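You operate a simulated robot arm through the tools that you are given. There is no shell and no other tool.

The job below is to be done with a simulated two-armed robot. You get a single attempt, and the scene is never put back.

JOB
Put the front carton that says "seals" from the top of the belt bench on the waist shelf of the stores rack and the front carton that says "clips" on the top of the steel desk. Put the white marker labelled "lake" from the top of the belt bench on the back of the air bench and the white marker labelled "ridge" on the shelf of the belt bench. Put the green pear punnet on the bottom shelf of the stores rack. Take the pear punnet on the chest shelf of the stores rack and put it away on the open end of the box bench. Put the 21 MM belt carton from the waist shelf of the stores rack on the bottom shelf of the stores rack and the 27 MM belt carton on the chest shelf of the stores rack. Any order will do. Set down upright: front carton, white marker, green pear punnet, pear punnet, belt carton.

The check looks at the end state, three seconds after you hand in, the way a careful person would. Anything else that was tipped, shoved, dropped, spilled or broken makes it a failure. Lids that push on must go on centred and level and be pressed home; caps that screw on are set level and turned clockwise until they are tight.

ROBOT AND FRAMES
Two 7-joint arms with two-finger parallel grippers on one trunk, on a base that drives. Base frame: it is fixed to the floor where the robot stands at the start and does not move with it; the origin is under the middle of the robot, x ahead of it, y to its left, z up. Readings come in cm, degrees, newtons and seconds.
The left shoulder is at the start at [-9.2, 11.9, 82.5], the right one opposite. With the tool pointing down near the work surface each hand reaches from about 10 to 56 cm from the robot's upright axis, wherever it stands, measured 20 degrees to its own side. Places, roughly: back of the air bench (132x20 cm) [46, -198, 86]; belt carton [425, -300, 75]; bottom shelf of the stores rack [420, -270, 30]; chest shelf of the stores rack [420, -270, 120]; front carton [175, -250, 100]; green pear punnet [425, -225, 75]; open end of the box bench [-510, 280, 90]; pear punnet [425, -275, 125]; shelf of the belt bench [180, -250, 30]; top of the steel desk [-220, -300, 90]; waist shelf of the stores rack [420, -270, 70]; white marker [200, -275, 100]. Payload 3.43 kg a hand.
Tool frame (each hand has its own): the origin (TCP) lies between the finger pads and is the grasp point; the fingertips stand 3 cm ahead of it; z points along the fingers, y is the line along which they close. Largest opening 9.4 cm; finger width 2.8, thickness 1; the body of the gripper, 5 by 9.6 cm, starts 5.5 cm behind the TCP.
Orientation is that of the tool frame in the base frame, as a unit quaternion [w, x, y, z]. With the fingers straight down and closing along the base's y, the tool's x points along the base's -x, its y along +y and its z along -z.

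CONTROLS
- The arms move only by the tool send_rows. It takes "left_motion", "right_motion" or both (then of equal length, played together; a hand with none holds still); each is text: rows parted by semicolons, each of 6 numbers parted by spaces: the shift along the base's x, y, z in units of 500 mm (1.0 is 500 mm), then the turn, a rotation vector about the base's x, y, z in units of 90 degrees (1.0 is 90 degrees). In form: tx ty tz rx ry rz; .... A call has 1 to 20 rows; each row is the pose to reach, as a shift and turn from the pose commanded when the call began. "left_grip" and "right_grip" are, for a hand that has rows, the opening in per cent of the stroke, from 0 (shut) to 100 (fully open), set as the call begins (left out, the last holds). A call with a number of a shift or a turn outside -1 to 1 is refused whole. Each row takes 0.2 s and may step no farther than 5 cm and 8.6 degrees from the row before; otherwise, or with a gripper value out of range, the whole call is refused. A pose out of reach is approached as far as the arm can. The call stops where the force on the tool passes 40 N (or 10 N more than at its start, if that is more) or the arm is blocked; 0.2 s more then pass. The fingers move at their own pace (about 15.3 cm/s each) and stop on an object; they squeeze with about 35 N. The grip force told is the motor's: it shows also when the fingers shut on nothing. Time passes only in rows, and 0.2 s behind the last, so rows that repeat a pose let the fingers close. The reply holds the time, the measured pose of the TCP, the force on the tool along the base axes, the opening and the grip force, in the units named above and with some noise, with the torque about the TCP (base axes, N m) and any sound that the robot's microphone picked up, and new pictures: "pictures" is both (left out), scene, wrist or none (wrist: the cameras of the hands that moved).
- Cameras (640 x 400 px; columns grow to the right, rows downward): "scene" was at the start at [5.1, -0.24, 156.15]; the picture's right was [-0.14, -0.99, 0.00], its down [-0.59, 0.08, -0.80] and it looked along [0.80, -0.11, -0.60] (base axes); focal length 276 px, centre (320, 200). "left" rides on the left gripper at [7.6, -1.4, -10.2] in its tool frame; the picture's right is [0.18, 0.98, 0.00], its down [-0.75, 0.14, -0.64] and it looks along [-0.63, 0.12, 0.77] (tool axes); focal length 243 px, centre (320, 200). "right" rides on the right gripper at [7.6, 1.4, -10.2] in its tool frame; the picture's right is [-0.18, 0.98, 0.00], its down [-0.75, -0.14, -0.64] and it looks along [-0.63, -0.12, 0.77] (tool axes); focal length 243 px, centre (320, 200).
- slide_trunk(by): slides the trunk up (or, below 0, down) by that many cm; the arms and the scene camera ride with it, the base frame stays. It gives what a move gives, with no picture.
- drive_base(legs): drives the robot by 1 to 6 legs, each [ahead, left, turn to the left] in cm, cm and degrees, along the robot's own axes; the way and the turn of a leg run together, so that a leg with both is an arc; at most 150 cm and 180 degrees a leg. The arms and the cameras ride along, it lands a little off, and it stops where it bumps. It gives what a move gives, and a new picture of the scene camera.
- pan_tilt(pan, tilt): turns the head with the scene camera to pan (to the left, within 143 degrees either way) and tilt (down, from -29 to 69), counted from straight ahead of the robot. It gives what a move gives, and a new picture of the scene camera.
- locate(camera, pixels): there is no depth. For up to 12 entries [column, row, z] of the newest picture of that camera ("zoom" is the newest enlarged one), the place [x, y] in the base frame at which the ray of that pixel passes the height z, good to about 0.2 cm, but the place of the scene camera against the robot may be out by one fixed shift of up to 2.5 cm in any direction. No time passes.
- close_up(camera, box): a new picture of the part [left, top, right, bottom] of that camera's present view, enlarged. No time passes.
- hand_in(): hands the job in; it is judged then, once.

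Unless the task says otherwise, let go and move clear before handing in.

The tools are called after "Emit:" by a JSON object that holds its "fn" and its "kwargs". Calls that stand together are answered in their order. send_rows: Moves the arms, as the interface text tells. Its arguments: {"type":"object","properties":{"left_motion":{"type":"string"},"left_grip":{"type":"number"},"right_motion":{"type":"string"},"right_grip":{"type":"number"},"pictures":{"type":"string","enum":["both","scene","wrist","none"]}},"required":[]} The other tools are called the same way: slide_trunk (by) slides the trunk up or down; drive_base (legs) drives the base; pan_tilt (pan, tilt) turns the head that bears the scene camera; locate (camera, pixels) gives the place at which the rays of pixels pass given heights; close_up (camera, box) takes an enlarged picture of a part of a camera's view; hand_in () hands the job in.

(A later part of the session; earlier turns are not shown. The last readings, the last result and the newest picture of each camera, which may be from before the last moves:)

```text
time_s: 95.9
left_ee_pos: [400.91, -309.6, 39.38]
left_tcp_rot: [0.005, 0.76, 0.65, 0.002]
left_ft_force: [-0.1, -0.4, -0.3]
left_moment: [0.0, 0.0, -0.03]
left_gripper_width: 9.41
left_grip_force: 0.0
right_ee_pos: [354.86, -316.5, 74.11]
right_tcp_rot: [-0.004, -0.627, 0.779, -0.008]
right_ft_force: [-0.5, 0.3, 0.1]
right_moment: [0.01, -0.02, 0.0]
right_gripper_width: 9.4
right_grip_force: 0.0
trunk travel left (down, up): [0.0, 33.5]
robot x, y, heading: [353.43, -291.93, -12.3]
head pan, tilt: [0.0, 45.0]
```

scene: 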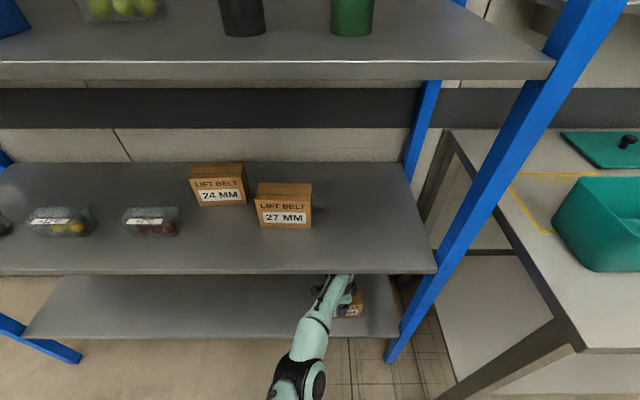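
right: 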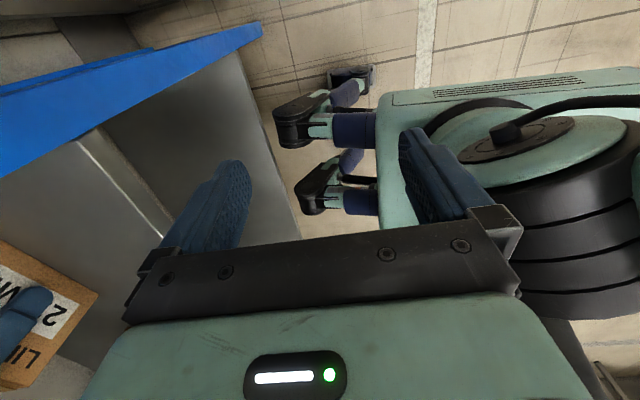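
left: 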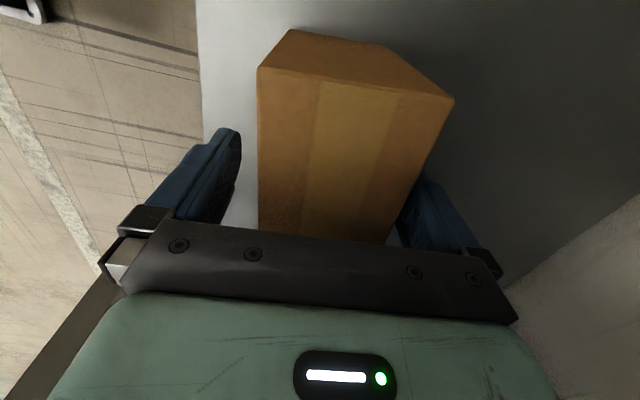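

Released, and the carton stands free. I slide the hand 11 cm left along the carton to clear it, then withdraw.

Emit:
{"fn": "send_rows", "kwargs": {"left_motion": "0.012 -0.002 0.014 0 0 0; 0.016 0.04 0.014 0 0 0; 0.024 0.1 0.014 0 0 0; 0.034 0.16 0.014 0 0 0; 0.044 0.22 0.014 0 0 0; 0.044 0.22 0.014 0 0 0", "pictures": "both"}}

```text
time_s: 97.3
left_ee_pos: [403.76, -299.27, 39.23]
left_tcp_rot: [0.013, 0.758, 0.652, 0.006]
left_ft_force: [-7.8, 1.7, -4.1]
left_moment: [-0.2, -0.62, -0.02]
left_gripper_width: 9.4
left_grip_force: 0.1
left hand out of reach, approached as far as the arm can: row 2, 3, 4, 5
right_ee_pos: [355.19, -316.75, 74.03]
right_tcp_rot: [-0.005, -0.627, 0.779, -0.005]
right_ft_force: [1.2, -0.4, 0.6]
right_moment: [0.05, 0.05, -0.01]
right_gripper_width: 9.42
right_grip_force: 0.1
trunk travel left (down, up): [0.0, 33.5]
robot x, y, heading: [353.36, -292.21, -12.7]
head pan, tilt: [0.0, 45.0]
```

scene: 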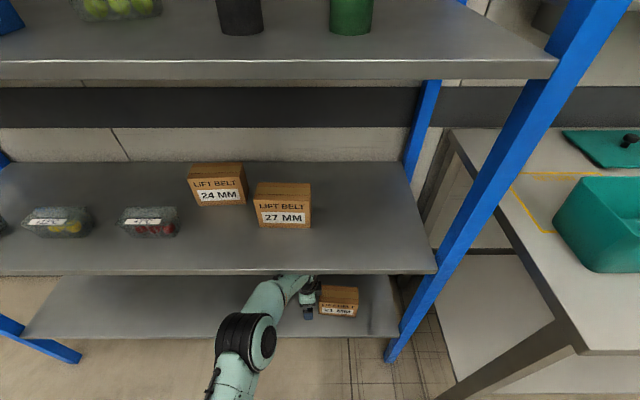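
left: 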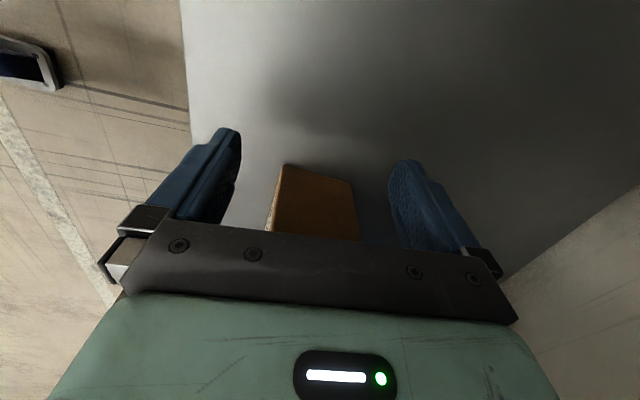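

The fingers are clear of the carton's left end. I back the base out 20 cm.

Emit:
{"fn": "drive_base", "kwargs": {"legs": [[-20, 0, 0]]}}

Emit:
{"fn": "close_up", "kwargs": {"camera": "scene", "box": [160, 140, 480, 340]}}

```text
time_s: 98.9
left_ee_pos: [383.29, -294.16, 40.07]
left_tcp_rot: [0.006, 0.759, 0.651, 0.001]
left_ft_force: [-0.1, 0.5, -0.9]
left_moment: [-0.02, -0.05, 0.0]
left_gripper_width: 9.4
left_grip_force: 0.1
right_ee_pos: [335.34, -312.18, 74.11]
right_tcp_rot: [-0.004, -0.628, 0.778, -0.008]
right_ft_force: [-0.7, 1.0, -0.7]
right_moment: [-0.02, 0.01, 0.05]
right_gripper_width: 9.41
right_grip_force: 0.1
trunk travel left (down, up): [0.0, 33.5]
robot x, y, heading: [333.82, -287.5, -12.4]
head pan, tilt: [0.0, 45.0]
```

scene: 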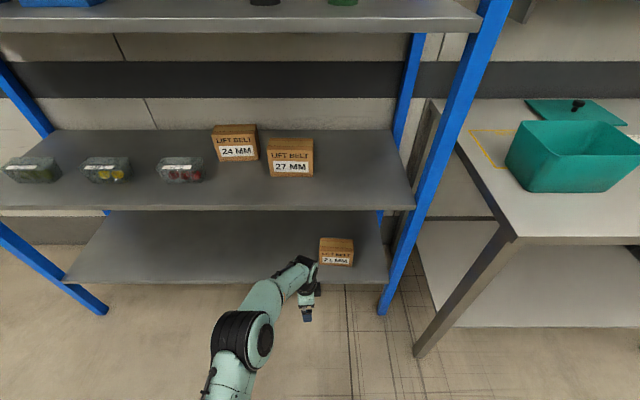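

```text
2.00 times, centred on (320, 240) of scene
```

zoom: 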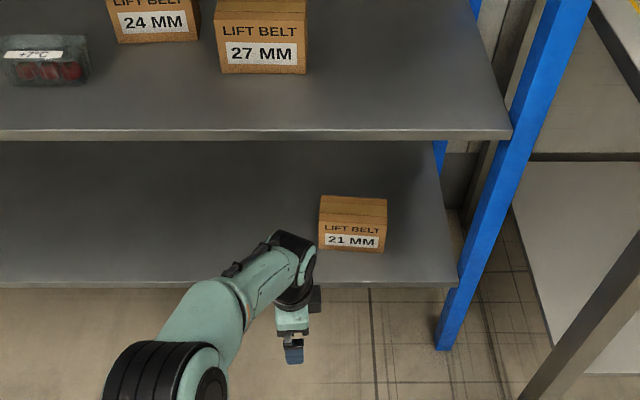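

The 21 MM carton stands upright on the bottom shelf. Next is 27 MM: I raise the trunk and the left hand in front of the rack, right of the carton, with the yaw matched to it.

Emit:
{"fn": "slide_trunk", "kwargs": {"by": 13}}

Emit:
{"fn": "send_rows", "kwargs": {"left_motion": "-0.015 -0.013 0.066 0 0 -0.007; -0.03 -0.026 0.132 0 0 -0.014; -0.045 -0.039 0.198 0 0 -0.021; -0.06 -0.052 0.264 0 0 -0.028; -0.075 -0.065 0.33 0 0 -0.035; -0.09 -0.078 0.396 0 0 -0.042; -0.105 -0.091 0.462 0 0 -0.05; -0.122 -0.108 0.54 0 0 -0.05; -0.122 -0.108 0.54 0 0 -0.05", "pictures": "both"}}

```text
time_s: 100.5
left_ee_pos: [383.41, -294.1, 52.92]
left_tcp_rot: [0.004, 0.759, 0.651, 0.001]
left_ft_force: [-0.5, -0.1, 0.6]
left_moment: [0.0, -0.04, 0.0]
left_gripper_width: 9.42
left_grip_force: 0.1
right_ee_pos: [335.31, -312.21, 87.12]
right_tcp_rot: [-0.005, -0.629, 0.778, -0.008]
right_ft_force: [0.0, -0.5, -0.7]
right_moment: [0.02, -0.02, 0.0]
right_gripper_width: 9.37
right_grip_force: 0.1
trunk travel left (down, up): [-13.0, 20.5]
robot x, y, heading: [333.89, -287.64, -12.7]
head pan, tilt: [0.0, 45.0]
```

```text
time_s: 102.5
left_ee_pos: [377.34, -299.58, 80.35]
left_tcp_rot: [0.005, 0.784, 0.621, 0.001]
left_ft_force: [0.0, -0.2, -0.1]
left_moment: [0.0, 0.0, 0.01]
left_gripper_width: 9.42
left_grip_force: 0.1
right_ee_pos: [335.3, -311.98, 87.2]
right_tcp_rot: [-0.004, -0.628, 0.778, -0.007]
right_ft_force: [0.5, -0.5, -0.5]
right_moment: [-0.02, 0.0, 0.01]
right_gripper_width: 9.39
right_grip_force: 0.1
trunk travel left (down, up): [-13.0, 20.5]
robot x, y, heading: [333.89, -287.71, -12.7]
head pan, tilt: [0.0, 45.0]
```

scene: 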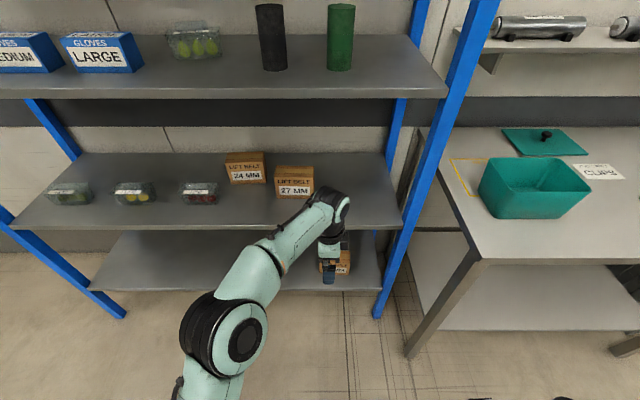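
left: 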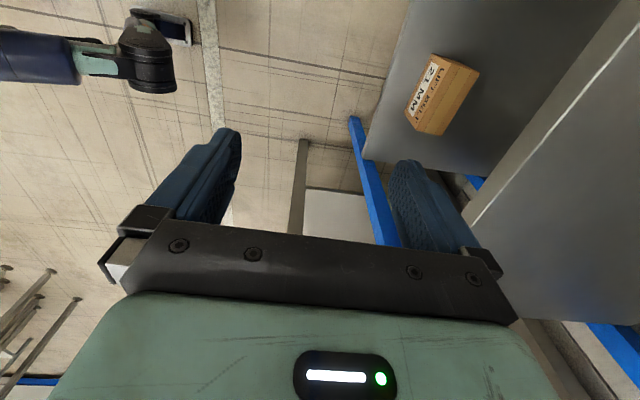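

The hand is at (377.3,-299.6,80.3), aligned at -13.2°. I drive ahead 30 cm so the fingers stand beside 27 MM on its right.

Emit:
{"fn": "drive_base", "kwargs": {"legs": [[30, 0, 0]]}}

Emit:
{"fn": "send_rows", "kwargs": {"left_motion": "0 0 -0.01 0 0 0", "pictures": "wrist"}}

```text
time_s: 104.6
left_ee_pos: [406.59, -306.63, 80.11]
left_tcp_rot: [0.005, 0.787, 0.617, 0.001]
left_ft_force: [0.0, -0.8, -0.8]
left_moment: [-0.01, 0.01, 0.0]
left_gripper_width: 9.39
left_grip_force: 0.2
right_ee_pos: [364.67, -318.82, 87.04]
right_tcp_rot: [-0.004, -0.624, 0.781, -0.008]
right_ft_force: [0.6, -0.3, 0.3]
right_moment: [0.0, 0.01, -0.02]
right_gripper_width: 9.42
right_grip_force: 0.1
trunk travel left (down, up): [-13.0, 20.5]
robot x, y, heading: [363.25, -294.12, -13.1]
head pan, tilt: [0.0, 45.0]
```

scene: 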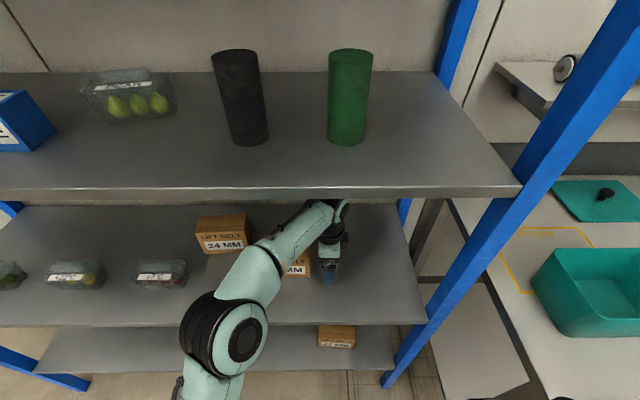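

```text
time_s: 105.0
left_ee_pos: [406.47, -306.54, 79.69]
left_tcp_rot: [0.006, 0.786, 0.618, 0.001]
left_ft_force: [0.0, -0.9, -1.3]
left_moment: [-0.03, 0.01, 0.02]
left_gripper_width: 9.41
left_grip_force: 0.0
right_ee_pos: [364.61, -318.79, 87.19]
right_tcp_rot: [-0.004, -0.624, 0.781, -0.008]
right_ft_force: [1.0, 0.0, -0.1]
right_moment: [-0.03, 0.04, 0.01]
right_gripper_width: 9.38
right_grip_force: 0.1
trunk travel left (down, up): [-13.0, 20.5]
robot x, y, heading: [363.4, -294.28, -12.8]
head pan, tilt: [0.0, 45.0]
```

left: 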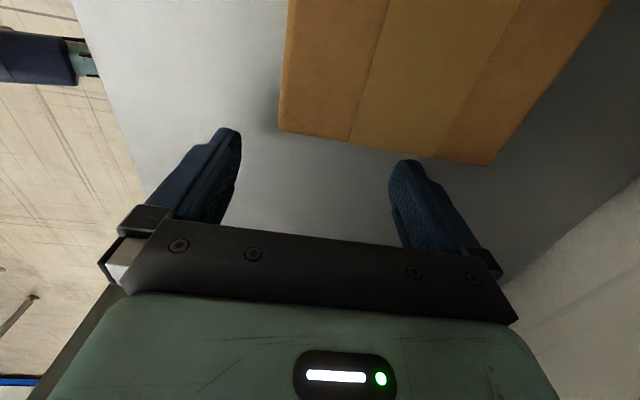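

The carton's lid edge runs from (280,130) to (490,165) in the left wrist view, so I need to move the hand further ahead. I locate those corners at lid height.

Emit:
{"fn": "locate", "kwargs": {"camera": "left", "pixels": [[280, 130, 83.9], [490, 165, 83.9], [290, 0, 83.9], [350, 140, 83.9], [437, 155, 83.9]]}}

```text
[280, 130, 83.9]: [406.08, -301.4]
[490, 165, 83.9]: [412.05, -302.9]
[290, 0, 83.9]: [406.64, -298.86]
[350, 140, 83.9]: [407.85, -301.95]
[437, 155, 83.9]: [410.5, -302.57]
```

The carton's centre is about (410.6,-295.9). I move the hand 1.6 cm ahead and then slide it left over the carton.

Emit:
{"fn": "send_rows", "kwargs": {"left_motion": "0.031 -0.007 0 0 0 0; 0.041 0.03 0 0 0 0; 0.055 0.09 0 0 0 0; 0.069 0.15 0 0 0 0; 0.083 0.213 0 0 0 0; 0.083 0.213 0 0 0 0", "pictures": "wrist"}}

```text
time_s: 106.4
left_ee_pos: [410.75, -296.05, 79.68]
left_tcp_rot: [0.006, 0.788, 0.616, 0.001]
left_ft_force: [1.3, 0.5, 0.4]
left_moment: [0.01, 0.01, 0.03]
left_gripper_width: 9.41
left_grip_force: 0.0
right_ee_pos: [364.62, -318.94, 87.05]
right_tcp_rot: [-0.004, -0.625, 0.78, -0.007]
right_ft_force: [-0.3, -0.1, -0.1]
right_moment: [-0.04, -0.01, -0.02]
right_gripper_width: 9.4
right_grip_force: 0.0
trunk travel left (down, up): [-13.0, 20.5]
robot x, y, heading: [363.14, -294.41, -13.1]
head pan, tilt: [0.0, 45.0]
```

left: 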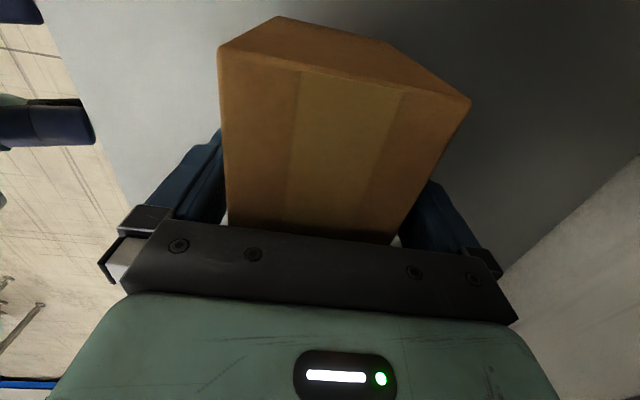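

The fingers straddle 27 MM centrally. I close the gripper and lift 2.5 cm.

Emit:
{"fn": "send_rows", "kwargs": {"left_motion": "0 0 0 0 0 0; 0 0 0 0 0 0; 0 0 0 0 0 0; 0 0 0 0 0 0; 0 0 0.02 0 0 0; 0 0 0.04 0 0 0; 0 0 0.05 0 0 0; 0 0 0.05 0 0 0", "left_grip": 30, "pictures": "both"}}

```text
time_s: 108.2
left_ee_pos: [410.78, -295.85, 82.33]
left_tcp_rot: [0.006, 0.787, 0.617, 0.001]
left_ft_force: [-0.1, 0.1, -3.8]
left_moment: [-0.01, 0.0, 0.04]
left_gripper_width: 6.59
left_grip_force: 35.2
right_ee_pos: [364.59, -318.78, 87.17]
right_tcp_rot: [-0.004, -0.624, 0.781, -0.008]
right_ft_force: [-0.4, 0.2, -0.8]
right_moment: [0.0, 0.0, -0.01]
right_gripper_width: 9.38
right_grip_force: 0.0
trunk travel left (down, up): [-13.0, 20.5]
robot x, y, heading: [363.5, -294.54, -13.0]
head pan, tilt: [0.0, 45.0]
```

scene: 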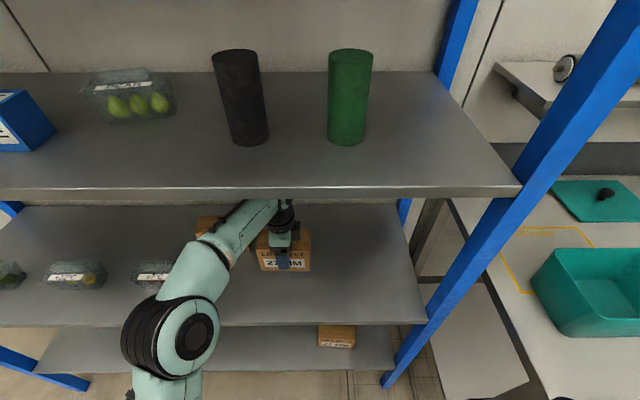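
left: 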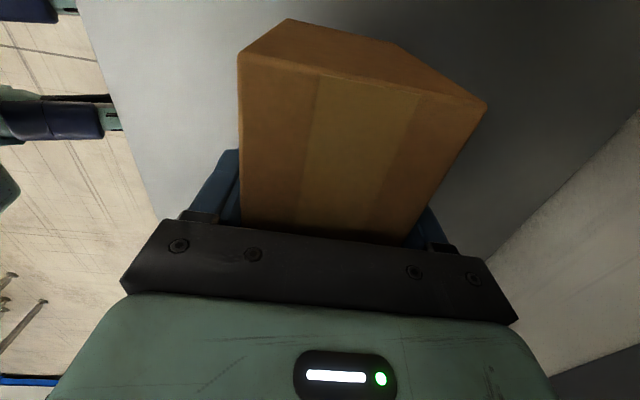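

27 MM is lifted. Before backing out I locate the free strip on the chest shelf in front of the two cylinders.

Emit:
{"fn": "locate", "kwargs": {"camera": "scene", "pixels": [[250, 147, 120.5], [347, 146, 120.5], [230, 140, 120.5], [270, 140, 120.5], [328, 140, 120.5], [367, 140, 120.5], [250, 188, 120.5], [500, 186, 120.5], [110, 120, 120.5], [170, 115, 120.5], [55, 135, 120.5], [20, 152, 120.5]]}}

Emit:
{"fn": "drive_base", "kwargs": {"legs": [[-30, 0, 0]]}}

Emit:
{"fn": "slide_trunk", "kwargs": {"by": 20.5}}

Emit:
{"fn": "pan_tilt", "kwargs": {"pan": 0, "tilt": 35}}

```text
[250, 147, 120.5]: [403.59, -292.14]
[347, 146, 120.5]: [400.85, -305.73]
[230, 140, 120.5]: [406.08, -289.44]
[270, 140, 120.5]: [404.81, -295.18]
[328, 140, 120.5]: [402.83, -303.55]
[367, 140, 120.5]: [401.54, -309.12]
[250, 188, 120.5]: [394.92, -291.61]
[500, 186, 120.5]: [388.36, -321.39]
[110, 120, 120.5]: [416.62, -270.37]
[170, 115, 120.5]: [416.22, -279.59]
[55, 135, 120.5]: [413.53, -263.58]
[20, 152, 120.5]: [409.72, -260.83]
```

```text
time_s: 110.2
left_ee_pos: [381.87, -289.1, 82.26]
left_tcp_rot: [0.006, 0.786, 0.618, 0.002]
left_ft_force: [-0.5, -0.1, -4.3]
left_moment: [-0.04, -0.02, -0.01]
left_gripper_width: 6.64
left_grip_force: 34.9
right_ee_pos: [335.8, -312.23, 87.13]
right_tcp_rot: [-0.004, -0.627, 0.779, -0.008]
right_ft_force: [0.3, -1.0, -0.1]
right_moment: [-0.01, -0.01, 0.01]
right_gripper_width: 9.4
right_grip_force: 0.1
trunk travel left (down, up): [-13.0, 20.5]
robot x, y, heading: [334.5, -287.53, -13.0]
head pan, tilt: [0.0, 45.0]
```

scene: 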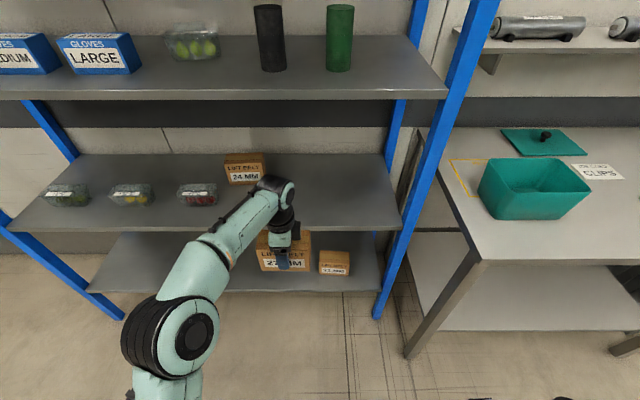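

```text
time_s: 112.1
left_ee_pos: [382.78, -289.24, 102.01]
left_tcp_rot: [0.007, 0.786, 0.618, 0.004]
left_ft_force: [0.2, -0.4, -4.3]
left_moment: [0.0, 0.04, -0.01]
left_gripper_width: 6.62
left_grip_force: 34.9
right_ee_pos: [337.23, -312.84, 106.98]
right_tcp_rot: [0.003, -0.626, 0.78, -0.023]
right_ft_force: [18.5, -17.4, 0.6]
right_moment: [0.1, 0.16, 0.42]
right_gripper_width: 8.14
right_grip_force: 0.1
trunk travel left (down, up): [-32.3, 1.3]
robot x, y, heading: [334.54, -287.42, -12.9]
head pan, tilt: [0.0, 45.0]
stopped: the force on the tool passed its limit at 47 N (the readings are from after the stop); the commanded pose is now the measured one
```

```text
time_s: 112.8
left_ee_pos: [382.14, -289.13, 102.13]
left_tcp_rot: [0.008, 0.785, 0.619, 0.005]
left_ft_force: [-0.2, -0.2, -4.2]
left_moment: [-0.01, 0.0, 0.02]
left_gripper_width: 6.62
left_grip_force: 35.5
right_ee_pos: [336.48, -312.62, 106.79]
right_tcp_rot: [0.003, -0.626, 0.779, -0.022]
right_ft_force: [19.8, -26.5, 8.9]
right_moment: [0.37, 0.62, 0.8]
right_gripper_width: 7.98
right_grip_force: 0.0
trunk travel left (down, up): [-32.3, 1.3]
robot x, y, heading: [334.38, -288.1, -12.8]
head pan, tilt: [0.0, 35.0]
```

scene: 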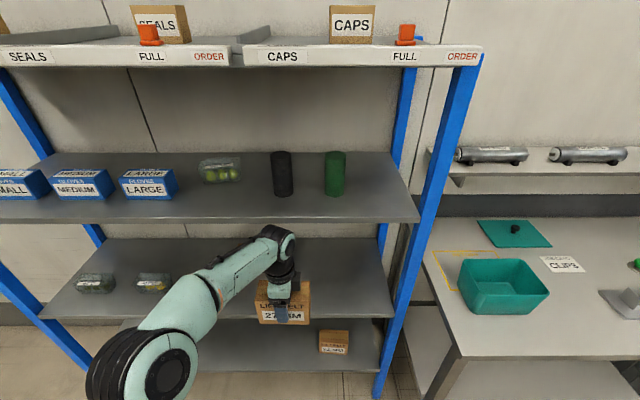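

The right hand is pressing on the robot's own body, so I move it forward to a free pose.

Emit:
{"fn": "send_rows", "kwargs": {"right_motion": "0.03 -0.02 0 0 0 0; 0.08 -0.04 0 0 0 0; 0.16 -0.06 0 0 0 0; 0.24 -0.08 0 0 0 0; 0.32 -0.09 0 0 0 0; 0.36 -0.09 0 0 0 0", "pictures": "scene"}}

Emit:
{"fn": "locate", "kwargs": {"camera": "scene", "pixels": [[283, 195, 120.5], [334, 195, 120.5], [200, 220, 120.5], [410, 219, 120.5], [205, 183, 120.5], [240, 181, 120.5], [160, 198, 120.5]]}}

```text
time_s: 114.2
left_ee_pos: [382.38, -289.16, 102.01]
left_tcp_rot: [0.008, 0.786, 0.618, 0.004]
left_ft_force: [0.2, 0.4, -4.0]
left_moment: [0.03, 0.01, 0.0]
left_gripper_width: 6.62
left_grip_force: 34.9
right_ee_pos: [354.72, -317.04, 106.77]
right_tcp_rot: [0.002, -0.626, 0.779, -0.018]
right_ft_force: [-0.4, -0.7, 0.6]
right_moment: [0.0, 0.01, 0.01]
right_gripper_width: 9.41
right_grip_force: 0.0
trunk travel left (down, up): [-32.3, 1.3]
robot x, y, heading: [334.35, -287.56, -12.9]
head pan, tilt: [0.0, 35.0]
```

scene: 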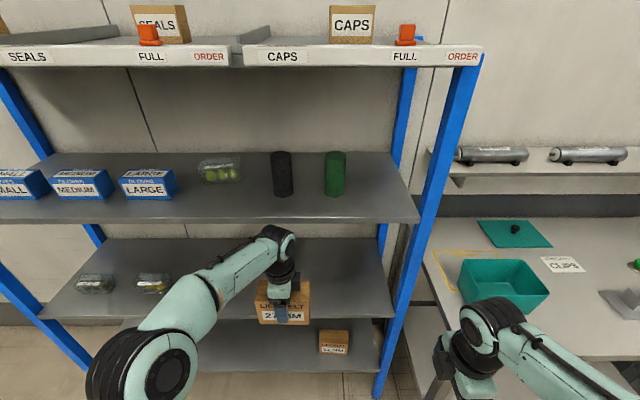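

```text
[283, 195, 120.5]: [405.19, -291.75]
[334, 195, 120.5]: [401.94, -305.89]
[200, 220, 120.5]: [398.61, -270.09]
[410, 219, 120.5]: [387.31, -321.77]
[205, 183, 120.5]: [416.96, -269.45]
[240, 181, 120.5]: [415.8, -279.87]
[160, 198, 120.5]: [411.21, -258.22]
```

The chest shelf is at z≈120, with a free area in front of the pear punnet around (406,-272). I shift the base left and bring the left hand up and close in, with the right hand back.

Emit:
{"fn": "drive_base", "kwargs": {"legs": [[-3, 18, 0]]}}

Emit:
{"fn": "slide_trunk", "kwargs": {"by": 1.3}}

Emit:
{"fn": "send_rows", "kwargs": {"left_motion": "-0.034 0.018 0.063 0 0 0; -0.068 0.036 0.126 0 0 0; -0.103 0.054 0.189 0 0 0; -0.137 0.072 0.252 0 0 0; -0.171 0.09 0.315 0 0 0; -0.206 0.108 0.378 0 0 0; -0.24 0.126 0.441 0 0 0; -0.274 0.144 0.504 0 0 0; -0.274 0.144 0.504 0 0 0", "right_motion": "-0.03 0.006 0 0 0 0; -0.06 0.012 0 0 0 0; -0.09 0.018 0 0 0 0; -0.12 0.024 0 0 0 0; -0.15 0.03 0 0 0 0; -0.18 0.04 0 0 0 0; -0.2 0.05 0 0 0 0; -0.214 0.05 0 0 0 0; -0.214 0.05 0 0 0 0", "pictures": "both"}}

```text
time_s: 116.4
left_ee_pos: [383.41, -271.31, 102.06]
left_tcp_rot: [0.007, 0.786, 0.618, 0.004]
left_ft_force: [0.4, -0.3, -4.7]
left_moment: [0.01, 0.01, -0.04]
left_gripper_width: 6.63
left_grip_force: 34.2
right_ee_pos: [355.65, -299.1, 106.74]
right_tcp_rot: [0.003, -0.625, 0.78, -0.019]
right_ft_force: [-0.3, 1.2, 0.2]
right_moment: [0.0, -0.05, -0.02]
right_gripper_width: 9.39
right_grip_force: 0.2
trunk travel left (down, up): [-32.3, 1.3]
robot x, y, heading: [335.18, -269.65, -12.9]
head pan, tilt: [0.0, 35.0]
```

scene: 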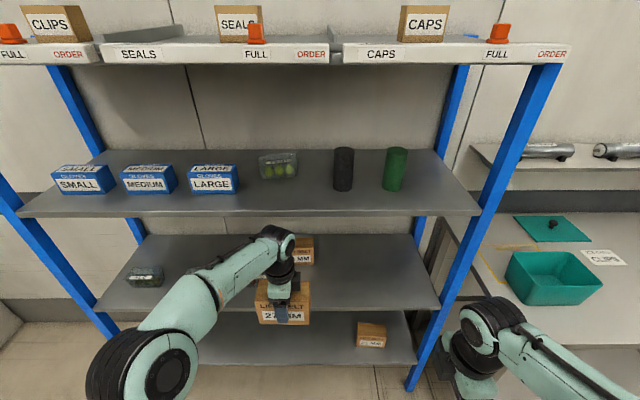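

```text
time_s: 117.0
left_ee_pos: [383.42, -271.28, 103.25]
left_tcp_rot: [0.008, 0.786, 0.618, 0.004]
left_ft_force: [-0.6, 1.1, -4.1]
left_moment: [0.01, 0.0, -0.03]
left_gripper_width: 6.62
left_grip_force: 34.7
right_ee_pos: [355.68, -299.13, 107.97]
right_tcp_rot: [0.003, -0.625, 0.78, -0.019]
right_ft_force: [-0.1, 0.1, 0.8]
right_moment: [0.02, -0.03, 0.01]
right_gripper_width: 9.42
right_grip_force: 0.0
trunk travel left (down, up): [-33.5, 0.0]
robot x, y, heading: [335.48, -269.54, -13.0]
head pan, tilt: [0.0, 35.0]
```

```text
time_s: 119.0
left_ee_pos: [369.62, -264.08, 128.59]
left_tcp_rot: [0.009, 0.786, 0.618, 0.003]
left_ft_force: [1.0, -0.6, -3.8]
left_moment: [0.03, 0.0, -0.01]
left_gripper_width: 6.61
left_grip_force: 34.9
right_ee_pos: [344.91, -296.68, 107.98]
right_tcp_rot: [0.002, -0.626, 0.78, -0.019]
right_ft_force: [0.3, 0.1, 0.0]
right_moment: [-0.06, 0.02, -0.01]
right_gripper_width: 9.4
right_grip_force: 0.0
trunk travel left (down, up): [-33.5, 0.0]
robot x, y, heading: [335.75, -269.59, -12.8]
head pan, tilt: [0.0, 35.0]
```

scene: 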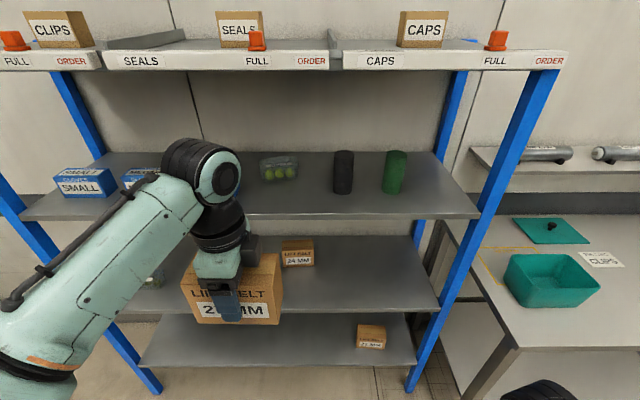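
right: 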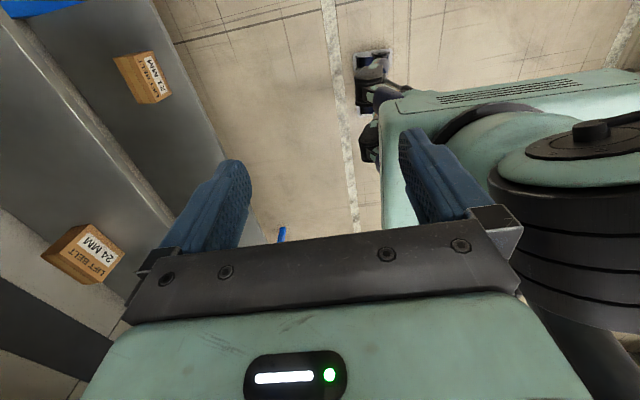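
left: 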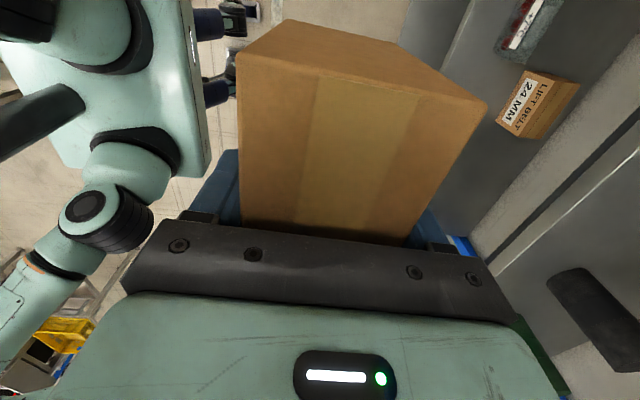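

The carton is at chest-shelf height with its bottom at z≈123; the target is 37 cm straight ahead. I drive in two legs.

Emit:
{"fn": "drive_base", "kwargs": {"legs": [[22, 0, 0]]}}

Emit:
{"fn": "drive_base", "kwargs": {"legs": [[15, 0, 0]]}}

Emit:
{"fn": "send_rows", "kwargs": {"left_motion": "0 0 0 0 0 0", "pictures": "wrist"}}

```text
time_s: 120.7
left_ee_pos: [391.12, -269.26, 128.7]
left_tcp_rot: [0.009, 0.787, 0.616, 0.003]
left_ft_force: [-0.3, 0.2, -4.7]
left_moment: [-0.02, -0.05, -0.01]
left_gripper_width: 6.61
left_grip_force: 35.2
right_ee_pos: [366.44, -301.57, 107.99]
right_tcp_rot: [0.002, -0.624, 0.782, -0.019]
right_ft_force: [0.0, -0.3, 0.9]
right_moment: [-0.04, 0.02, 0.0]
right_gripper_width: 9.41
right_grip_force: 0.0
trunk travel left (down, up): [-33.5, 0.0]
robot x, y, heading: [357.27, -274.97, -12.9]
head pan, tilt: [0.0, 35.0]
```

scene: 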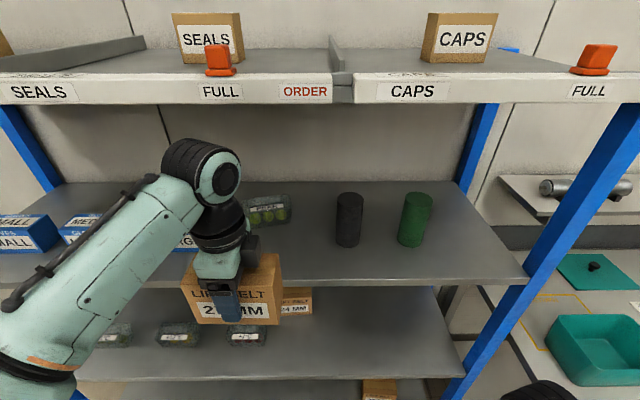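

```text
time_s: 122.1
left_ee_pos: [405.86, -272.64, 128.62]
left_tcp_rot: [0.009, 0.789, 0.615, 0.003]
left_ft_force: [-0.7, 0.3, -4.0]
left_moment: [0.0, 0.01, 0.0]
left_gripper_width: 6.62
left_grip_force: 35.1
right_ee_pos: [381.13, -305.06, 107.98]
right_tcp_rot: [0.002, -0.623, 0.782, -0.019]
right_ft_force: [-0.6, -0.1, 0.3]
right_moment: [-0.01, -0.01, -0.02]
right_gripper_width: 9.41
right_grip_force: 0.0
trunk travel left (down, up): [-33.5, 0.0]
robot x, y, heading: [371.86, -278.43, -13.0]
head pan, tilt: [0.0, 35.0]
```

scene: 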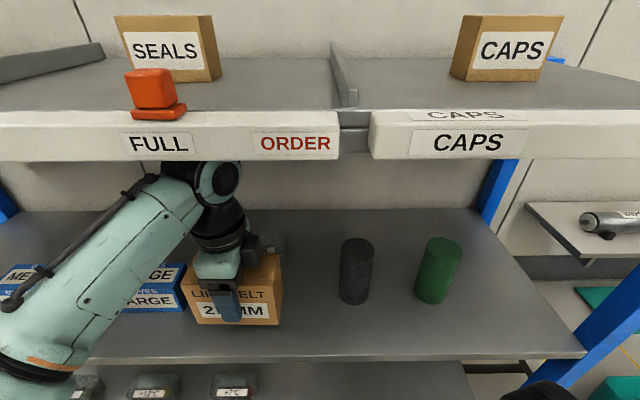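

```text
time_s: 122.5
left_ee_pos: [405.95, -272.76, 128.53]
left_tcp_rot: [0.01, 0.788, 0.615, 0.003]
left_ft_force: [-0.1, -0.3, -3.9]
left_moment: [0.01, 0.02, -0.01]
left_gripper_width: 6.62
left_grip_force: 34.7
right_ee_pos: [381.1, -305.26, 107.99]
right_tcp_rot: [0.003, -0.623, 0.782, -0.02]
right_ft_force: [-0.9, -0.2, 0.6]
right_moment: [-0.02, -0.03, -0.03]
right_gripper_width: 9.4
right_grip_force: 0.1
trunk travel left (down, up): [-33.5, 0.0]
robot x, y, heading: [372.33, -277.87, -13.0]
head pan, tilt: [0.0, 35.0]
```

left: 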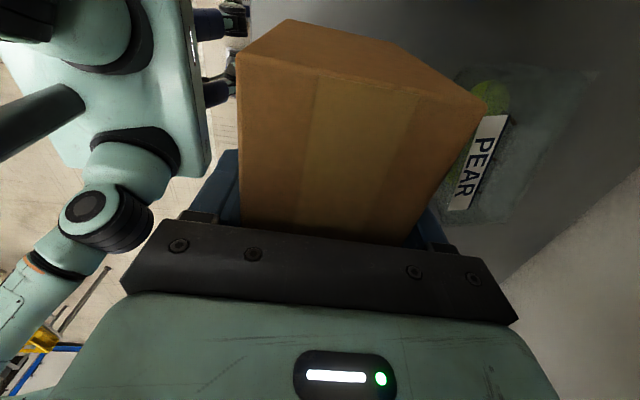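

The pear punnet lies just ahead of the carton (label at (480,160)). I check its nearest edge before setting the carton down.

Emit:
{"fn": "locate", "kwargs": {"camera": "left", "pixels": [[446, 218, 120], [446, 218, 125], [480, 75, 120], [520, 70, 125], [600, 70, 125], [450, 208, 125], [508, 117, 125]]}}

Emit:
{"fn": "close_up", "kwargs": {"camera": "left", "box": [400, 40, 640, 240]}}

```text
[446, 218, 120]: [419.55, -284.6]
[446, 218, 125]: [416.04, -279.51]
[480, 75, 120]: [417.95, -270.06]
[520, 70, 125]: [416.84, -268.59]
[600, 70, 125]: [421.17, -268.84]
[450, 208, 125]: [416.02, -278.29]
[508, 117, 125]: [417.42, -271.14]
```

```text
2.00 times, centred on (520, 140) of left
```

zoom: 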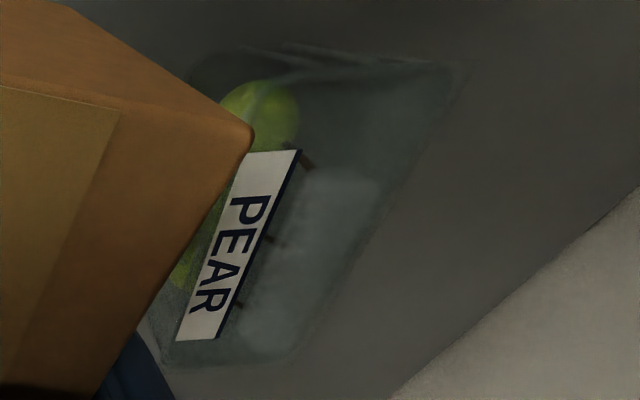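

The punnet's near side is ≥6 cm behind the carton's back, enough for the finger to open. I lower until contact.

Emit:
{"fn": "send_rows", "kwargs": {"left_motion": "0 0 -0.03 0 0 0; 0 0 -0.044 0 0 0; 0 0 -0.05 0 0 0; 0 0 -0.056 0 0 0; 0 0 -0.062 0 0 0; 0 0 -0.068 0 0 0; 0 0 -0.074 0 0 0", "pictures": "none"}}

```text
time_s: 124.1
left_ee_pos: [406.07, -272.64, 124.94]
left_tcp_rot: [0.009, 0.788, 0.615, 0.004]
left_ft_force: [0.1, -0.8, -4.1]
left_moment: [-0.03, 0.0, -0.03]
left_gripper_width: 6.62
left_grip_force: 34.6
right_ee_pos: [381.35, -305.16, 108.03]
right_tcp_rot: [0.004, -0.623, 0.782, -0.019]
right_ft_force: [-0.2, -0.1, -0.2]
right_moment: [0.03, 0.02, -0.01]
right_gripper_width: 9.39
right_grip_force: 0.1
trunk travel left (down, up): [-33.5, 0.0]
robot x, y, heading: [371.97, -278.52, -13.3]
head pan, tilt: [0.0, 35.0]
```

No contact yet at TCP z 124.9; I continue in 3 mm steps.

Emit:
{"fn": "send_rows", "kwargs": {"left_motion": "0 0 -0.006 0 0 0; 0 0 -0.012 0 0 0; 0 0 -0.018 0 0 0; 0 0 -0.024 0 0 0; 0 0 -0.03 0 0 0; 0 0 -0.036 0 0 0; 0 0 -0.042 0 0 0; 0 0 -0.048 0 0 0", "pictures": "both"}}

```text
time_s: 125.9
left_ee_pos: [405.83, -272.76, 122.74]
left_tcp_rot: [0.011, 0.788, 0.616, 0.004]
left_ft_force: [0.6, 0.4, 38.2]
left_moment: [0.25, 1.18, -0.13]
left_gripper_width: 6.66
left_grip_force: 35.1
right_ee_pos: [381.19, -305.14, 108.15]
right_tcp_rot: [0.002, -0.623, 0.782, -0.02]
right_ft_force: [0.0, -0.3, -0.1]
right_moment: [-0.01, 0.0, 0.0]
right_gripper_width: 9.4
right_grip_force: 0.0
trunk travel left (down, up): [-33.5, 0.0]
robot x, y, heading: [372.12, -278.15, -13.5]
head pan, tilt: [0.0, 35.0]
```

scene: 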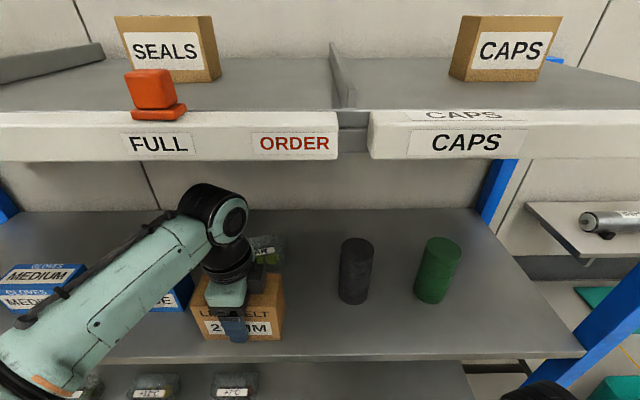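
left: 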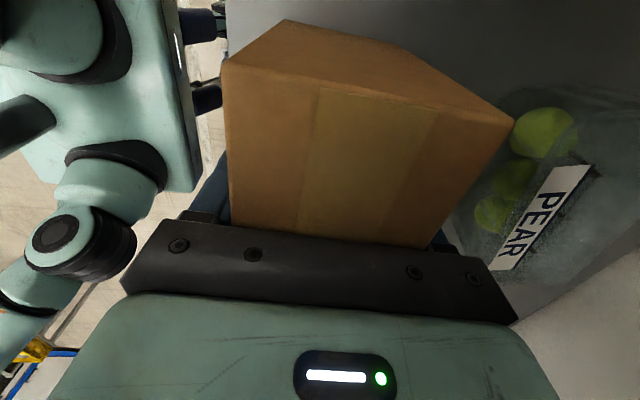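

The carton is firmly on the chest shelf (TCP z 122.7, so that shelf is near 117.5). I relieve the pressure and open.

Emit:
{"fn": "send_rows", "kwargs": {"left_motion": "0 0 0.008 0 0 0; 0 0 0.008 0 0 0", "pictures": "none"}}

Emit:
{"fn": "send_rows", "kwargs": {"left_motion": "0 0 0 0 0 0; 0 0 0 0 0 0; 0 0 0 0 0 0", "left_grip": 100, "pictures": "wrist"}}

```text
time_s: 126.5
left_ee_pos: [406.07, -272.75, 122.85]
left_tcp_rot: [0.006, 0.788, 0.616, 0.003]
left_ft_force: [-0.1, -0.1, -4.9]
left_moment: [0.01, 0.0, 0.01]
left_gripper_width: 6.63
left_grip_force: 34.3
right_ee_pos: [381.17, -305.06, 108.03]
right_tcp_rot: [0.003, -0.624, 0.781, -0.019]
right_ft_force: [-0.4, 0.7, 0.6]
right_moment: [0.05, 0.03, 0.0]
right_gripper_width: 9.41
right_grip_force: 0.2
trunk travel left (down, up): [-33.5, 0.0]
robot x, y, heading: [371.87, -278.23, -13.1]
head pan, tilt: [0.0, 35.0]
```

```text
time_s: 127.3
left_ee_pos: [405.93, -272.79, 123.01]
left_tcp_rot: [0.009, 0.789, 0.615, 0.004]
left_ft_force: [-0.2, -0.4, 0.3]
left_moment: [0.0, -0.02, 0.02]
left_gripper_width: 9.4
left_grip_force: 0.1
right_ee_pos: [381.25, -305.07, 108.16]
right_tcp_rot: [0.003, -0.623, 0.782, -0.019]
right_ft_force: [0.5, -0.6, -0.2]
right_moment: [-0.01, 0.01, -0.01]
right_gripper_width: 9.39
right_grip_force: 0.1
trunk travel left (down, up): [-33.5, 0.0]
robot x, y, heading: [371.73, -278.16, -13.0]
head pan, tilt: [0.0, 35.0]
```

left: 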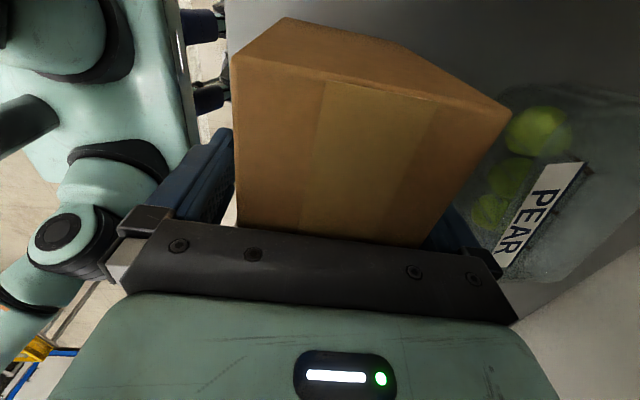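

Released. I raise 5 mm and slide the hand right 10 cm past the carton's end, where there's room before the black cylinder.

Emit:
{"fn": "send_rows", "kwargs": {"left_motion": "0 0 0.01 0 0 0; -0.012 -0.05 0.01 0 0 0; -0.025 -0.1 0.01 0 0 0; -0.037 -0.15 0.01 0 0 0; -0.049 -0.196 0.01 0 0 0; -0.049 -0.196 0.01 0 0 0", "pictures": "both"}}

```text
time_s: 128.7
left_ee_pos: [403.49, -282.47, 123.44]
left_tcp_rot: [0.009, 0.789, 0.614, 0.004]
left_ft_force: [-0.5, -0.1, 0.1]
left_moment: [0.01, -0.03, 0.0]
left_gripper_width: 9.4
left_grip_force: 0.1
right_ee_pos: [381.22, -305.05, 108.01]
right_tcp_rot: [0.002, -0.623, 0.782, -0.02]
right_ft_force: [0.2, 0.5, -0.1]
right_moment: [-0.01, -0.02, 0.02]
right_gripper_width: 9.38
right_grip_force: 0.1
trunk travel left (down, up): [-33.5, 0.0]
robot x, y, heading: [371.76, -278.17, -13.0]
head pan, tilt: [0.0, 35.0]
```

scene: 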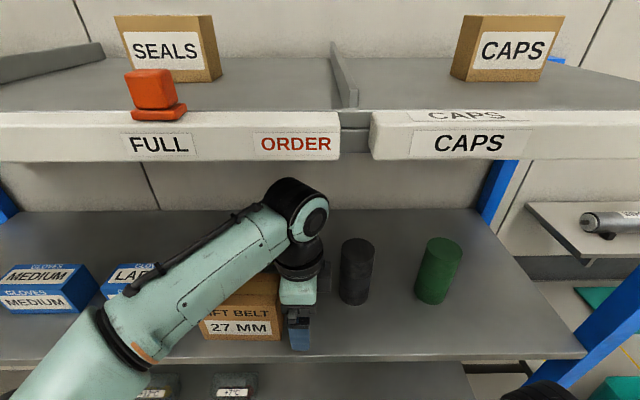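
left: 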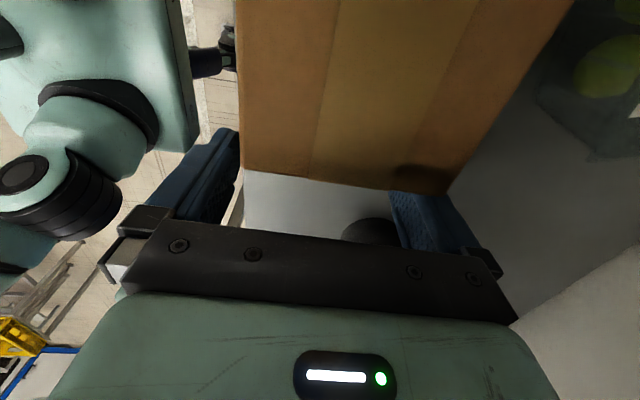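

27 MM stands on the chest shelf. I shift 1 cm more to the right for clearance and back the base out.

Emit:
{"fn": "send_rows", "kwargs": {"left_motion": "-0.005 -0.02 0 0 0 0; -0.005 -0.02 0 0 0 0", "pictures": "none"}}

Emit:
{"fn": "drive_base", "kwargs": {"legs": [[-37, 0, 0]]}}

Emit:
{"fn": "close_up", "kwargs": {"camera": "scene", "box": [0, 120, 480, 400]}}

```text
time_s: 129.3
left_ee_pos: [403.31, -283.44, 123.41]
left_tcp_rot: [0.009, 0.789, 0.615, 0.005]
left_ft_force: [-0.3, 0.4, 0.3]
left_moment: [-0.02, 0.01, -0.01]
left_gripper_width: 9.39
left_grip_force: 0.2
right_ee_pos: [381.32, -305.12, 108.09]
right_tcp_rot: [0.002, -0.623, 0.782, -0.019]
right_ft_force: [-0.5, -0.2, -0.4]
right_moment: [0.02, 0.01, -0.03]
right_gripper_width: 9.39
right_grip_force: 0.0
trunk travel left (down, up): [-33.5, 0.0]
robot x, y, heading: [371.88, -278.5, -13.2]
head pan, tilt: [0.0, 35.0]
```

```text
time_s: 131.7
left_ee_pos: [367.1, -274.99, 123.41]
left_tcp_rot: [0.01, 0.787, 0.616, 0.004]
left_ft_force: [0.6, -0.1, -0.2]
left_moment: [-0.01, 0.02, 0.0]
left_gripper_width: 9.43
left_grip_force: 0.0
right_ee_pos: [345.24, -296.72, 108.12]
right_tcp_rot: [0.003, -0.624, 0.782, -0.019]
right_ft_force: [-0.2, 0.6, 0.3]
right_moment: [0.06, 0.0, 0.0]
right_gripper_width: 9.4
right_grip_force: 0.1
trunk travel left (down, up): [-33.5, 0.0]
robot x, y, heading: [335.82, -269.86, -12.9]
head pan, tilt: [0.0, 35.0]
```

scene: 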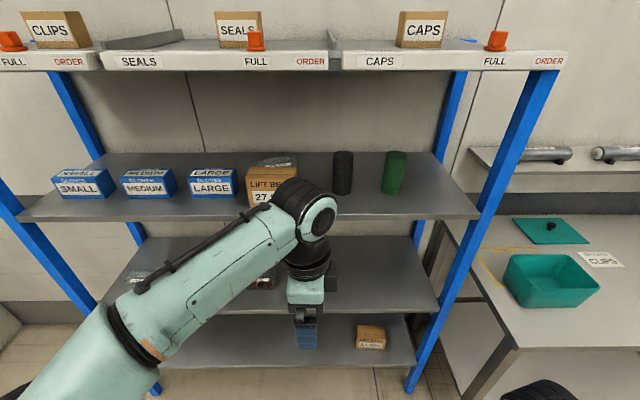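

```text
1.33 times, centred on (240, 260) of scene
```

zoom: 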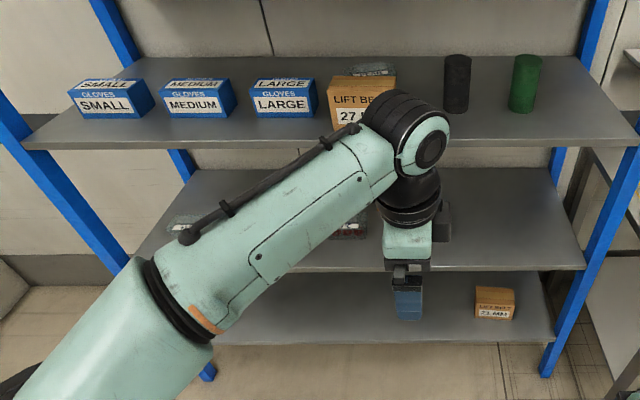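

All three are as intended so far: 27 MM on the chest shelf, 21 MM on the bottom. Now for the green pear punnet at the shelf's left end: I shift the base left ~62 cm and lower the trunk for a view.

Emit:
{"fn": "drive_base", "kwargs": {"legs": [[0, 62, 0]]}}

Emit:
{"fn": "slide_trunk", "kwargs": {"by": -21}}

Emit:
{"fn": "pan_tilt", "kwargs": {"pan": 0, "tilt": 45}}

Emit:
{"fn": "close_up", "kwargs": {"camera": "scene", "box": [160, 100, 560, 350]}}

```text
time_s: 137.6
left_ee_pos: [381.26, -214.85, 123.36]
left_tcp_rot: [0.009, 0.79, 0.613, 0.004]
left_ft_force: [0.2, -0.5, 0.4]
left_moment: [-0.01, 0.03, 0.01]
left_gripper_width: 9.38
left_grip_force: 0.0
right_ee_pos: [359.16, -236.4, 108.13]
right_tcp_rot: [0.003, -0.621, 0.783, -0.02]
right_ft_force: [0.0, 0.4, -0.2]
right_moment: [0.01, 0.0, 0.01]
right_gripper_width: 9.39
right_grip_force: 0.0
trunk travel left (down, up): [-33.5, 0.0]
robot x, y, heading: [350.21, -209.52, -13.4]
head pan, tilt: [0.0, 35.0]
```

scene: 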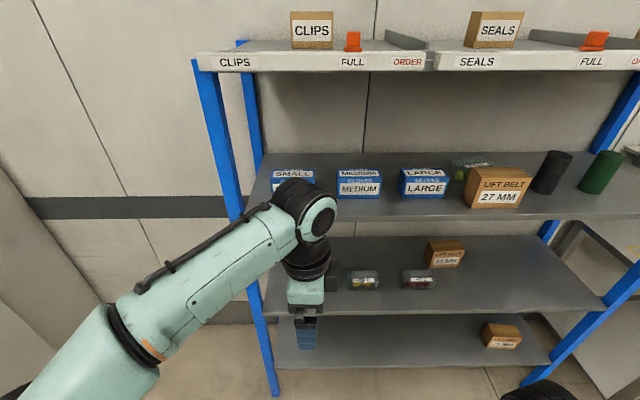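

```text
time_s: 139.8
left_ee_pos: [381.29, -214.85, 102.54]
left_tcp_rot: [0.01, 0.79, 0.614, 0.003]
left_ft_force: [0.6, 0.0, 0.3]
left_moment: [0.0, 0.03, 0.01]
left_gripper_width: 9.42
left_grip_force: 0.0
right_ee_pos: [359.15, -236.28, 87.05]
right_tcp_rot: [0.002, -0.622, 0.783, -0.019]
right_ft_force: [0.0, 0.1, -0.1]
right_moment: [0.03, 0.0, 0.01]
right_gripper_width: 9.41
right_grip_force: 0.0
trunk travel left (down, up): [-12.5, 21.0]
robot x, y, heading: [349.9, -209.61, -13.6]
head pan, tilt: [0.0, 35.0]
```

```text
time_s: 140.5
left_ee_pos: [381.38, -214.92, 102.44]
left_tcp_rot: [0.008, 0.79, 0.613, 0.004]
left_ft_force: [-0.1, 0.5, 0.8]
left_moment: [0.01, -0.03, -0.02]
left_gripper_width: 9.42
left_grip_force: 0.0
right_ee_pos: [359.2, -236.32, 87.19]
right_tcp_rot: [0.003, -0.621, 0.784, -0.019]
right_ft_force: [0.6, 0.5, -0.3]
right_moment: [-0.02, 0.02, 0.04]
right_gripper_width: 9.4
right_grip_force: 0.0
trunk travel left (down, up): [-12.5, 21.0]
robot x, y, heading: [349.85, -209.6, -13.3]
head pan, tilt: [0.0, 45.0]
```

scene: 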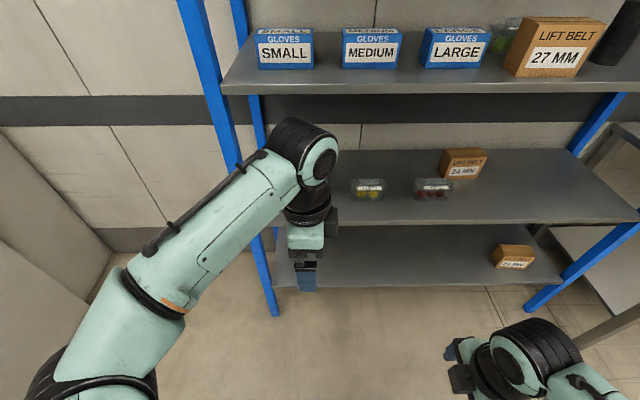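

```text
1.60 times, centred on (360, 225) of scene
```

zoom: 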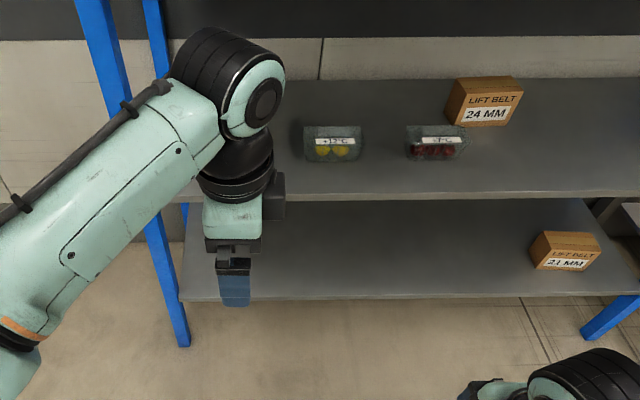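

The left arm hides the green punnet; I move it out to the left and back.

Emit:
{"fn": "send_rows", "kwargs": {"left_motion": "-0.02 0.07 -0.03 0 0 0; -0.04 0.14 -0.06 0 0 0; -0.06 0.21 -0.1 0 0 0; -0.08 0.28 -0.14 0 0 0; -0.1 0.35 -0.18 0 0 0; -0.12 0.42 -0.22 0 0 0; -0.14 0.49 -0.26 0 0 0; -0.158 0.55 -0.3 0 0 0; -0.158 0.55 -0.3 0 0 0", "pictures": "scene"}}

Emit:
{"fn": "close_up", "kwargs": {"camera": "scene", "box": [200, 130, 480, 305]}}

```text
time_s: 142.5
left_ee_pos: [373.31, -187.28, 87.28]
left_tcp_rot: [0.008, 0.79, 0.613, 0.005]
left_ft_force: [0.1, -0.9, 0.1]
left_moment: [-0.03, -0.01, 0.0]
left_gripper_width: 9.4
left_grip_force: 0.0
right_ee_pos: [359.25, -236.3, 87.12]
right_tcp_rot: [0.003, -0.621, 0.784, -0.019]
right_ft_force: [-0.1, 0.0, 0.2]
right_moment: [0.01, -0.01, 0.01]
right_gripper_width: 9.4
right_grip_force: 0.0
trunk travel left (down, up): [-12.5, 21.0]
robot x, y, heading: [349.86, -209.48, -13.6]
head pan, tilt: [0.0, 45.0]
```

scene: 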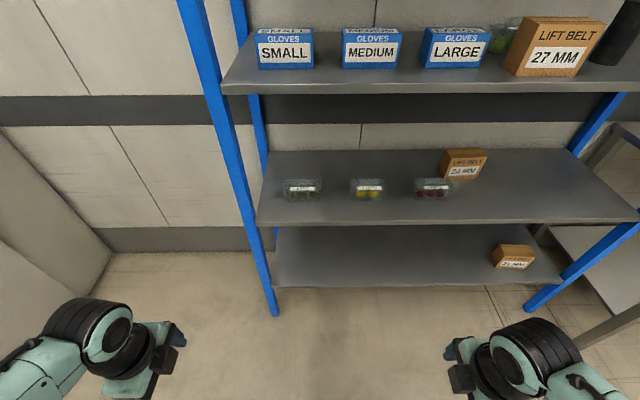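

```text
2.29 times, centred on (340, 218) of scene
```

zoom: 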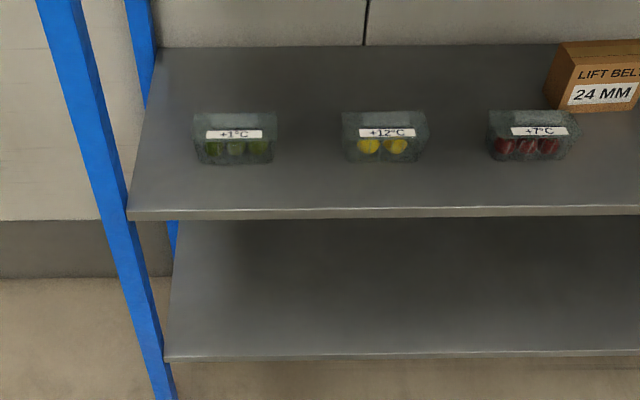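

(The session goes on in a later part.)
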